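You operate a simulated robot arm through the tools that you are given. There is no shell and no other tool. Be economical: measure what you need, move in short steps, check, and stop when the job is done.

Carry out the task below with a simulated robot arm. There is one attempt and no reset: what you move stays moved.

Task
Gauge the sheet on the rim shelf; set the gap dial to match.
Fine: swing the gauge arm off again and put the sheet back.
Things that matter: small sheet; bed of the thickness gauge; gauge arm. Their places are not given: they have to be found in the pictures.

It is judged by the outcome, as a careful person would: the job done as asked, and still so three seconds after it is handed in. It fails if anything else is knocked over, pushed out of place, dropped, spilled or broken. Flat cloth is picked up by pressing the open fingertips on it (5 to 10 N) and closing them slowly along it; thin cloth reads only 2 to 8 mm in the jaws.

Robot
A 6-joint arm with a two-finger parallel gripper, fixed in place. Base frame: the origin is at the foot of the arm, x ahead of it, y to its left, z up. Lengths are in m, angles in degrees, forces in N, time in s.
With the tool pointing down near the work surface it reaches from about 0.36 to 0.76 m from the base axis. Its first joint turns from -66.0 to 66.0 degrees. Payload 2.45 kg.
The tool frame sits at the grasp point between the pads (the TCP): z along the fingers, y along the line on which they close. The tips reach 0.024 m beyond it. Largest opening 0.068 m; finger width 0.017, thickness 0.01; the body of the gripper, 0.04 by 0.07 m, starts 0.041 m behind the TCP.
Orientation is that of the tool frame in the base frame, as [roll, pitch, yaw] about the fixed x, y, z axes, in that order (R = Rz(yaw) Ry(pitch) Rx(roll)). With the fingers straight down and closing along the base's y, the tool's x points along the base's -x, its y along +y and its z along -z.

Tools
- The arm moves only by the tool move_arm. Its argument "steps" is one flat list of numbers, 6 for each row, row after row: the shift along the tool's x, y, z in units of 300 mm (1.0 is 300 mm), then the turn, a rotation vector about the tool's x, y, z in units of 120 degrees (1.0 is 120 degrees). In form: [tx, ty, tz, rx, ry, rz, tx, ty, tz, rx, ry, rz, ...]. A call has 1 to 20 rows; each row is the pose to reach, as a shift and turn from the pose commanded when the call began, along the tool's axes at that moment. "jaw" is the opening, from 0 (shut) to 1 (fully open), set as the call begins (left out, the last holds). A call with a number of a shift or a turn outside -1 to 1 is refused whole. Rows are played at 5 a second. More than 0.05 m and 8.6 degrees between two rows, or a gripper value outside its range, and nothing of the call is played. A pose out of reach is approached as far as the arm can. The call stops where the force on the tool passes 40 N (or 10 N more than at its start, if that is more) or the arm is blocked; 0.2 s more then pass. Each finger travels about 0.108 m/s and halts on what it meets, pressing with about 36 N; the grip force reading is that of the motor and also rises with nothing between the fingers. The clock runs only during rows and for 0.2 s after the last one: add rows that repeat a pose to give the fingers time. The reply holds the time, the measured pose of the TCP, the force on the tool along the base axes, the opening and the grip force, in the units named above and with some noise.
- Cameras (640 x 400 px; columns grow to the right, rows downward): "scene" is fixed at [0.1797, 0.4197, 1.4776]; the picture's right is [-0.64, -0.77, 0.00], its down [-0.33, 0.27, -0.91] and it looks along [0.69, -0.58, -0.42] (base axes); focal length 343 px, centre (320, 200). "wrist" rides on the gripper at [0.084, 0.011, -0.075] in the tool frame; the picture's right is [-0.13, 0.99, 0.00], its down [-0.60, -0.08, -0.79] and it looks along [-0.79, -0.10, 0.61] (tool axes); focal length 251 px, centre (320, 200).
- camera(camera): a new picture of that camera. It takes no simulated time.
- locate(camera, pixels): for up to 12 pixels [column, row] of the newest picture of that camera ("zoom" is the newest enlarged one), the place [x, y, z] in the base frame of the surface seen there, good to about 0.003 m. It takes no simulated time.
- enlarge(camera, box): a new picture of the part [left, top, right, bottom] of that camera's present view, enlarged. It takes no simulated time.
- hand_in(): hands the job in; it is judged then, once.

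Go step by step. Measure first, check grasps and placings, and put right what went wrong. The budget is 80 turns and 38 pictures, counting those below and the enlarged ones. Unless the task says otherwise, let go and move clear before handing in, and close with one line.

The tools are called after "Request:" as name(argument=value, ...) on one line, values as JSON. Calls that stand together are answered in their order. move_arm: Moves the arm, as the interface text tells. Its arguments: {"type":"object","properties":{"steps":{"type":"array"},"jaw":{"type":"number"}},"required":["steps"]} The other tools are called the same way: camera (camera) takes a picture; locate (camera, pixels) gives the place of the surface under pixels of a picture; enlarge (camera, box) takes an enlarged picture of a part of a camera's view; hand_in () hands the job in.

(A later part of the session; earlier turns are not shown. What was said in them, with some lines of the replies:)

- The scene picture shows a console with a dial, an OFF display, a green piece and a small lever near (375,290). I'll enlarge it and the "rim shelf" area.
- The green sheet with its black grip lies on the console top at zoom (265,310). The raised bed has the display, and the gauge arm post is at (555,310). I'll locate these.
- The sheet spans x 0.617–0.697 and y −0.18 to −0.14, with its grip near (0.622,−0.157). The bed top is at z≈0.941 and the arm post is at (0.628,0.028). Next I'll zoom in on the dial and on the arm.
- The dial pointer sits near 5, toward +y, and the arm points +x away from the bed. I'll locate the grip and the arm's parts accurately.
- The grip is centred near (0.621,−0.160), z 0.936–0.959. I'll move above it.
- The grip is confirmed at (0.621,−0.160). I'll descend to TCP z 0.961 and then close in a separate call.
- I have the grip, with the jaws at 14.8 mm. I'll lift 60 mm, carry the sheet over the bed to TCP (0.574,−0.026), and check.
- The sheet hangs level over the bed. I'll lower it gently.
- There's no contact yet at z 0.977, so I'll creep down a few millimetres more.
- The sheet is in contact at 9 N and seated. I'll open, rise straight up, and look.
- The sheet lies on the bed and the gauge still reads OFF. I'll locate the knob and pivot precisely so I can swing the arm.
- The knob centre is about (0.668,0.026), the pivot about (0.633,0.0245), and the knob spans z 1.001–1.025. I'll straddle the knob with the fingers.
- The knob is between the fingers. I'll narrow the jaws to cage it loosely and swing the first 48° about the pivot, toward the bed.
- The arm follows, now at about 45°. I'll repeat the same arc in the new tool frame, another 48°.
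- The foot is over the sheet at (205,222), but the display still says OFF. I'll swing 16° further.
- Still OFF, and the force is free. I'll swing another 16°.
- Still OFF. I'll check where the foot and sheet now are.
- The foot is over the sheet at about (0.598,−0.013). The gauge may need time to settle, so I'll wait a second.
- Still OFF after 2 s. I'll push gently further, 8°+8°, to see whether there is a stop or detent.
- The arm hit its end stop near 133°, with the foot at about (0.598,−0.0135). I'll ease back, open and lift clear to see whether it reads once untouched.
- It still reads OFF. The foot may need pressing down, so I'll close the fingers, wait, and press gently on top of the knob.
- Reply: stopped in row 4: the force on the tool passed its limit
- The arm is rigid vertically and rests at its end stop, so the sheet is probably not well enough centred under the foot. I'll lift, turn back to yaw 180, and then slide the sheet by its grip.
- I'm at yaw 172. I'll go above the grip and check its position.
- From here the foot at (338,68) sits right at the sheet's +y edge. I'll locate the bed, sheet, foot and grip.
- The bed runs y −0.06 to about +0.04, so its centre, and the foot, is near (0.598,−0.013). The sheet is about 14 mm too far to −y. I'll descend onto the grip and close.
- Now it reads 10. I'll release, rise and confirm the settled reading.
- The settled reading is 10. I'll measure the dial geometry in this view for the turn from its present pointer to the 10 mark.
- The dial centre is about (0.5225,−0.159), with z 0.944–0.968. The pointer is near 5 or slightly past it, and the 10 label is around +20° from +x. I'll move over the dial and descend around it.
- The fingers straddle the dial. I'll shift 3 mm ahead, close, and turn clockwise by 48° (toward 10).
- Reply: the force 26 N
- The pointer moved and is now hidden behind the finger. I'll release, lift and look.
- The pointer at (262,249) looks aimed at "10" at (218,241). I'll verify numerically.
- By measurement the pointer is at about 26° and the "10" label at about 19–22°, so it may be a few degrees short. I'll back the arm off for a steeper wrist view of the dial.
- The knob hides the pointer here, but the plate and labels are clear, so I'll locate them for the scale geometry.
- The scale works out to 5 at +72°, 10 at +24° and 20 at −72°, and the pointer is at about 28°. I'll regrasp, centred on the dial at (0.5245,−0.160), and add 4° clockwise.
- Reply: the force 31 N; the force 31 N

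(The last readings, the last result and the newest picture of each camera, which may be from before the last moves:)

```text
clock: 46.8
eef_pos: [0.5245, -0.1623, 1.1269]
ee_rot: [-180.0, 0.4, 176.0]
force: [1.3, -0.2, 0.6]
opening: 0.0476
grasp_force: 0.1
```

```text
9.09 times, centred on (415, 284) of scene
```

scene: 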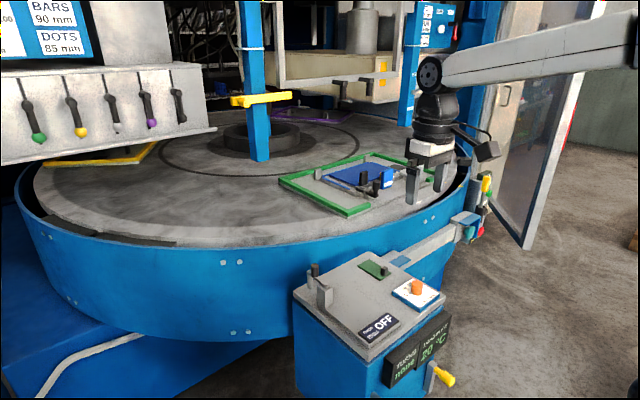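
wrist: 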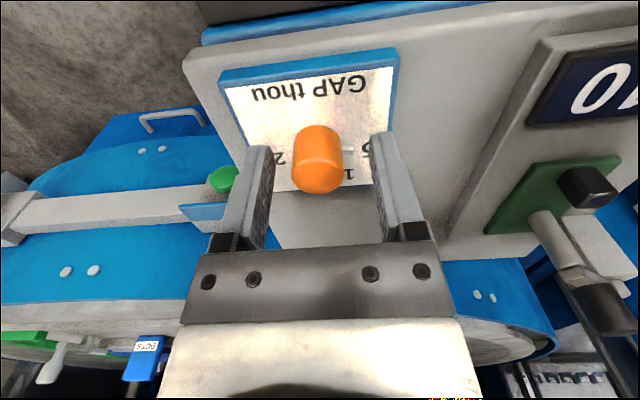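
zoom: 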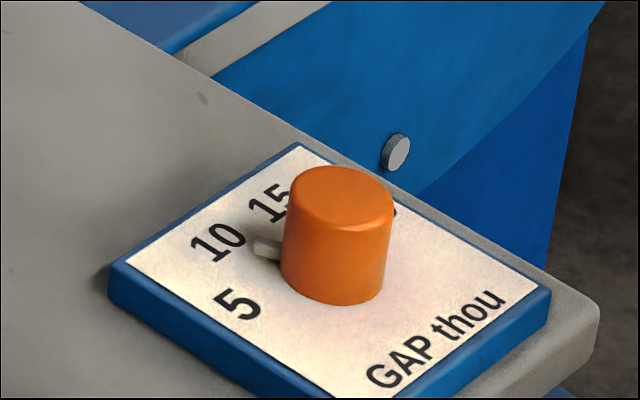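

In that last call I accidentally repeated the 4° turn while opening. The pointer at (264,247) still looks aligned with 10, but I'll measure it again.

Request:
locate(camera="zoom", pixels=[[256, 245], [264, 246], [272, 249], [258, 240], [260, 252], [268, 256], [268, 244], [218, 241], [276, 251], [254, 245]])

```text
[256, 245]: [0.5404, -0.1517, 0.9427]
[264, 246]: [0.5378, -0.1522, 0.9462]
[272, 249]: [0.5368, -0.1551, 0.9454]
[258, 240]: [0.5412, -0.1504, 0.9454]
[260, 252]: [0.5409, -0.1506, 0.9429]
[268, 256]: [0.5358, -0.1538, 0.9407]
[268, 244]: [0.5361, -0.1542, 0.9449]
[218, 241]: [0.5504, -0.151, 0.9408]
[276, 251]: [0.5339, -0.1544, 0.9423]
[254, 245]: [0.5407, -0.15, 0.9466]
```

The measurement is too noisy at this angle. I'll take a steep wrist view from the +y side, which also suits the coming gauge-arm swing.

Request:
move_arm(steps=[0.0022, 0.0317, 0, 0, 0, 0.0652, 0.0044, 0.0634, 0, 0, 0, 0.1304, 0.0066, 0.0951, 0, 0, 0, 0.1956, 0.0088, 0.1268, 0, 0, 0, 0.2608, 0.011, 0.1585, 0, 0, 0, 0.326, 0.0132, 0.1902, 0, 0, 0, 0.3912, 0.0154, 0.2219, 0, 0, 0, 0.4564, 0.0176, 0.2536, 0, 0, 0, 0.5216, 0.0198, 0.2853, 0, 0, 0, 0.5868, 0.022, 0.317, 0, 0, 0, 0.652, 0.0245, 0.349, 0, 0, 0, 0.7167, 0.0245, 0.349, 0, 0, 0, 0.7167])

Request:
enlarge(camera="wrist", box=[240, 70, 400, 170])

```text
clock: 49.4
eef_pos: [0.5257, -0.0564, 1.1268]
ee_rot: [179.8, 0.2, 90.0]
force: [0.2, 0.1, 0.4]
opening: 0.0478
grasp_force: 0.1
```

```text
4.00 times, centred on (320, 120) of wrist
```

zoom: 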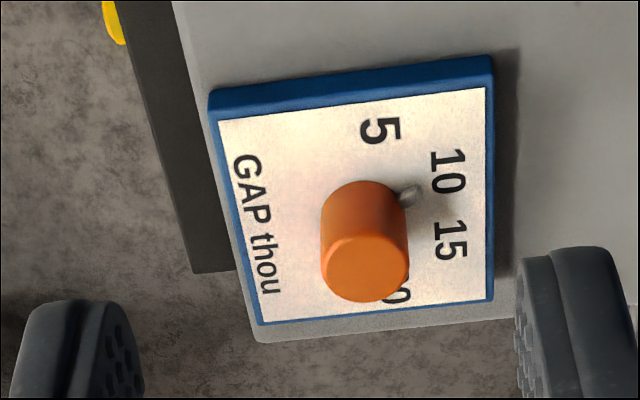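

This view settles it: the pointer at (412,193), corrected for its height, lines up with "10" at (447,172) from the dial centre at (364,215), within about 2°. Next I'll go to the gauge arm's knob and straddle it.

Request:
move_arm(steps=[0.0308, 0.0462, 0, 0, 0, 0.0583, 0.0617, 0.0923, 0, 0, 0, 0.1167, 0.0925, 0.1385, 0, 0, 0, 0.175, 0.1233, 0.1847, 0, 0, 0, 0.2333, 0.1542, 0.2308, 0, 0, 0, 0.2917, 0.185, 0.277, 0, 0, 0, 0.35, 0.185, 0.277, 0, 0, 0, 0.35, 0.185, 0.277, 0.1, 0, 0, 0.35, 0.185, 0.277, 0.2, 0, 0, 0.35, 0.185, 0.277, 0.28, 0, 0, 0.35, 0.185, 0.277, 0.324, 0, 0, 0.35], jaw=0.6)

```text
clock: 51.8
eef_pos: [0.6083, -0.001, 1.0291]
ee_rot: [179.7, -0.3, 47.9]
force: [-0.2, -0.5, 0.7]
opening: 0.0408
grasp_force: 0.0
```

The knob is straddled. I'll cage it and swing back 120° counter-clockwise.

Request:
move_arm(steps=[0, 0, 0, 0, 0, 0, 0, 0, 0, 0, 0, 0, 0.0011, 0.0162, 0, 0, 0, -0.0667, 0.0045, 0.0322, 0, 0, 0, -0.1333, 0.0101, 0.0475, 0, 0, 0, -0.2, 0.0177, 0.0618, 0, 0, 0, -0.2667, 0.0273, 0.075, 0, 0, 0, -0.3333, 0.0386, 0.0867, 0, 0, 0, -0.4, 0.0514, 0.0967, 0, 0, 0, -0.4667, 0.0655, 0.1049, 0, 0, 0, -0.5333, 0.0806, 0.111, 0, 0, 0, -0.6, 0.0964, 0.1149, 0, 0, 0, -0.6667, 0.1126, 0.1166, 0, 0, 0, -0.7333, 0.1289, 0.1161, 0, 0, 0, -0.8, 0.1449, 0.1132, 0, 0, 0, -0.8667, 0.1604, 0.1082, 0, 0, 0, -0.9333, 0.1751, 0.1011, 0, 0, 0, -1.0], jaw=0.3)

```text
clock: 55.4
eef_pos: [0.6658, 0.0168, 1.0303]
ee_rot: [-180.0, 0.2, 168.1]
force: [0.5, 0.1, 0.1]
opening: 0.021
grasp_force: 0.1
```

The swing was free throughout. I'll finish with the last 16°.

Request:
move_arm(steps=[0.0011, 0.0162, 0, 0, 0, -0.0667, 0.0045, 0.0322, 0, 0, 0, -0.1333, 0.0045, 0.0322, 0, 0, 0, -0.1333])

Request:
move_arm(steps=[0.0011, -0.008, 0, 0, 0, 0.0333, 0.0011, -0.008, 0, 0, 0, 0.0333, 0.0011, -0.008, -0.1, 0, 0, 0.0333, 0.0011, -0.008, -0.22, 0, 0, 0.0333], jaw=0.6)

Request:
enlarge(camera="scene", box=[285, 235, 445, 335])

```text
clock: 56.2
eef_pos: [0.6679, 0.027, 1.03]
ee_rot: [-179.9, 0.3, -175.9]
force: [0.7, 0.0, -0.5]
opening: 0.0202
grasp_force: 0.0
```

```text
clock: 57.2
eef_pos: [0.6688, 0.0275, 1.0964]
ee_rot: [-179.9, 0.2, 179.9]
force: [0.1, -0.9, 0.1]
opening: 0.0407
grasp_force: 0.1
```

```text
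4.00 times, centred on (365, 285) of scene
```

zoom: 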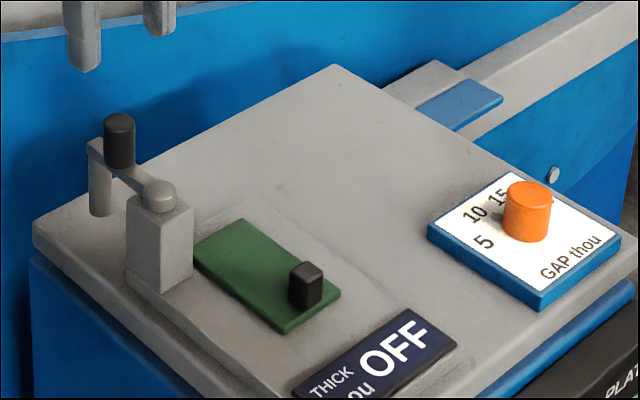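

The arm is back at its rest and the display reads OFF. I'll locate the sheet for pickup.

Request:
locate(camera="zoom", pixels=[[307, 268], [298, 290], [314, 292], [302, 308], [284, 330], [340, 292], [243, 220], [195, 258]])

```text
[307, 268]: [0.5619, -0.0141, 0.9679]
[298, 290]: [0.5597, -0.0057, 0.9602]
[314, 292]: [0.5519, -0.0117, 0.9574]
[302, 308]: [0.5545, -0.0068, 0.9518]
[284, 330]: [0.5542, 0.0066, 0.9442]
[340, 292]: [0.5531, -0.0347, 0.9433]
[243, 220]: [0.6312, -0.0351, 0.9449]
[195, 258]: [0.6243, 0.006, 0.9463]
```

The sheet is still aligned, with its grip at about (0.562,−0.015). I'll go down on it and grasp.

Request:
move_arm(steps=[0.09, -0.036, 0, 0, 0, 0, 0.18, -0.072, 0, 0, 0, 0, 0.27, -0.108, 0, 0, 0, 0, 0.3543, -0.1417, 0, 0, 0, 0, 0.3543, -0.1417, 0, 0, 0, 0, 0.3543, -0.1417, 0.12, 0, 0, 0, 0.3543, -0.1417, 0.24, 0, 0, 0, 0.3543, -0.1417, 0.35, 0, 0, 0, 0.3543, -0.1417, 0.408, 0, 0, 0], jaw=0.6)

Request:
move_arm(steps=[0, 0, 0, 0, 0, 0, 0, 0, 0, 0, 0, 0, 0, 0, 0, 0, 0, 0], jaw=0)

Request:
move_arm(steps=[0, 0, -0.05, 0, 0, 0, 0, 0, -0.1, 0, 0, 0, 0, 0, -0.2, 0, 0, 0, 0, 0, -0.2, 0, 0, 0])

```text
clock: 59.2
eef_pos: [0.5621, -0.0172, 0.9719]
ee_rot: [-179.9, 0.3, -180.0]
force: [-1.7, -0.1, 2.4]
opening: 0.0408
grasp_force: 0.0
```

```text
clock: 60.0
eef_pos: [0.5613, -0.0171, 0.9717]
ee_rot: [-179.9, 0.3, 179.9]
force: [1.5, 2.0, 4.5]
opening: 0.0152
grasp_force: 34.3
```

```text
clock: 61.0
eef_pos: [0.5601, -0.0183, 1.0316]
ee_rot: [-179.9, 0.2, -180.0]
force: [-0.1, -0.4, -0.3]
opening: 0.0151
grasp_force: 34.2
```

I have it and it's lifted. I'll carry it back to its original spot, TCP (0.621,−0.1605), then lower near the surface.

Request:
move_arm(steps=[-0.04, -0.1, 0, 0, 0, 0, -0.08, -0.2, 0, 0, 0, 0, -0.12, -0.3, 0, 0, 0, 0, -0.16, -0.4, 0, 0, 0, 0, -0.2, -0.478, 0, 0, 0, 0, -0.2, -0.478, 0, 0, 0, 0, -0.2, -0.478, 0.1, 0, 0, 0, -0.2, -0.478, 0.18, 0, 0, 0, -0.2, -0.478, 0.218, 0, 0, 0, -0.2, -0.478, 0.218, 0, 0, 0])

```text
clock: 63.2
eef_pos: [0.6206, -0.1623, 0.9663]
ee_rot: [-179.8, 0.3, -180.0]
force: [1.0, -0.5, 0.2]
opening: 0.0148
grasp_force: 35.1
```

Request:
move_arm(steps=[0, 0.004, 0.006, 0, 0, 0, 0, 0.004, 0.012, 0, 0, 0, 0, 0.004, 0.018, 0, 0, 0, 0, 0.004, 0.021, 0, 0, 0, 0, 0.004, 0.021, 0, 0, 0])

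```text
clock: 64.4
eef_pos: [0.6204, -0.1596, 0.9616]
ee_rot: [-179.8, 0.3, -180.0]
force: [0.0, -0.3, 0.1]
opening: 0.015
grasp_force: 34.9
```

Request:
move_arm(steps=[0, 0, 0.003, 0, 0, 0, 0, 0, 0.006, 0, 0, 0, 0, 0, 0.009, 0, 0, 0, 0, 0, 0.009, 0, 0, 0])

```text
clock: 65.4
eef_pos: [0.6198, -0.1602, 0.9598]
ee_rot: [-179.9, 0.3, 179.8]
force: [-2.0, 0.3, 8.1]
opening: 0.0151
grasp_force: 34.5
```

The sheet is in contact at 8 N and seated. I'll release, rise clear and do the final check.

Request:
move_arm(steps=[0, 0, 0, 0, 0, 0, 0, 0, 0, 0, 0, 0, 0, 0, -0.05, 0, 0, 0, 0, 0, -0.15, 0, 0, 0, 0, 0, -0.3, 0, 0, 0, 0, 0, -0.45, 0, 0, 0, 0.1, 0.1, -0.55, 0, 0, 0, 0.1, 0.1, -0.55, 0, 0, 0], jaw=0.6)

Request:
enlarge(camera="scene", box=[280, 220, 480, 345])

```text
refused: row 7 steps farther than a row can; nothing moved
```

```text
3.20 times, centred on (380, 282) of scene
```

zoom: 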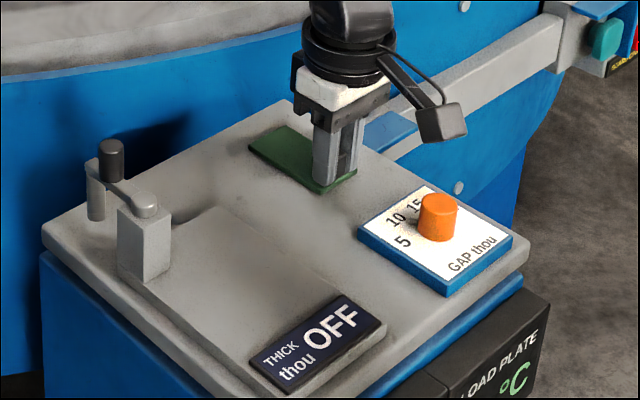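

The move was refused because its last row stepped too far. I'll repeat it with shorter rows.

Request:
move_arm(steps=[0, 0, 0, 0, 0, 0, 0, 0, 0, 0, 0, 0, 0, 0, -0.05, 0, 0, 0, 0, 0, -0.15, 0, 0, 0, 0, 0, -0.28, 0, 0, 0, 0, 0, -0.41, 0, 0, 0, 0, 0, -0.53, 0, 0, 0, 0, 0, -0.53, 0, 0, 0], jaw=0.6)

Request:
enlarge(camera="scene", box=[280, 220, 480, 345])

```text
clock: 67.2
eef_pos: [0.621, -0.159, 1.1174]
ee_rot: [-179.9, 0.3, -180.0]
force: [0.7, -0.9, -0.9]
opening: 0.0408
grasp_force: 0.0
```

```text
3.20 times, centred on (380, 282) of scene
```

zoom: 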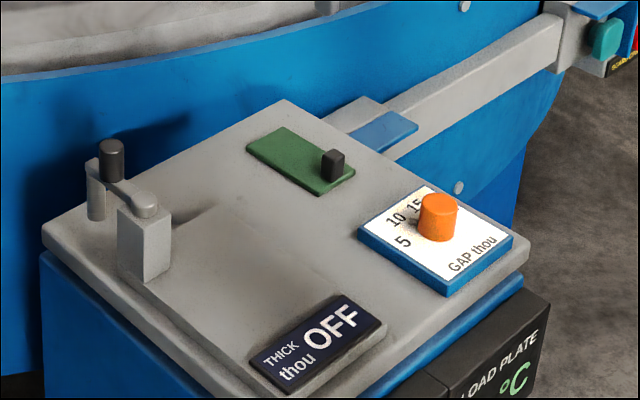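

The picture matches the start: the sheet is at (300,160), the arm is off the bed, and the dial pointer is turned toward 10. I'm handing in.

Request:
hand_in()

```text
The job is handed in.
```

The sheet gauged 10 thou and the gap dial is set to 10 (to within about 2° by eye); the gauge arm is swung off and the sheet is back in its original spot on the shelf.
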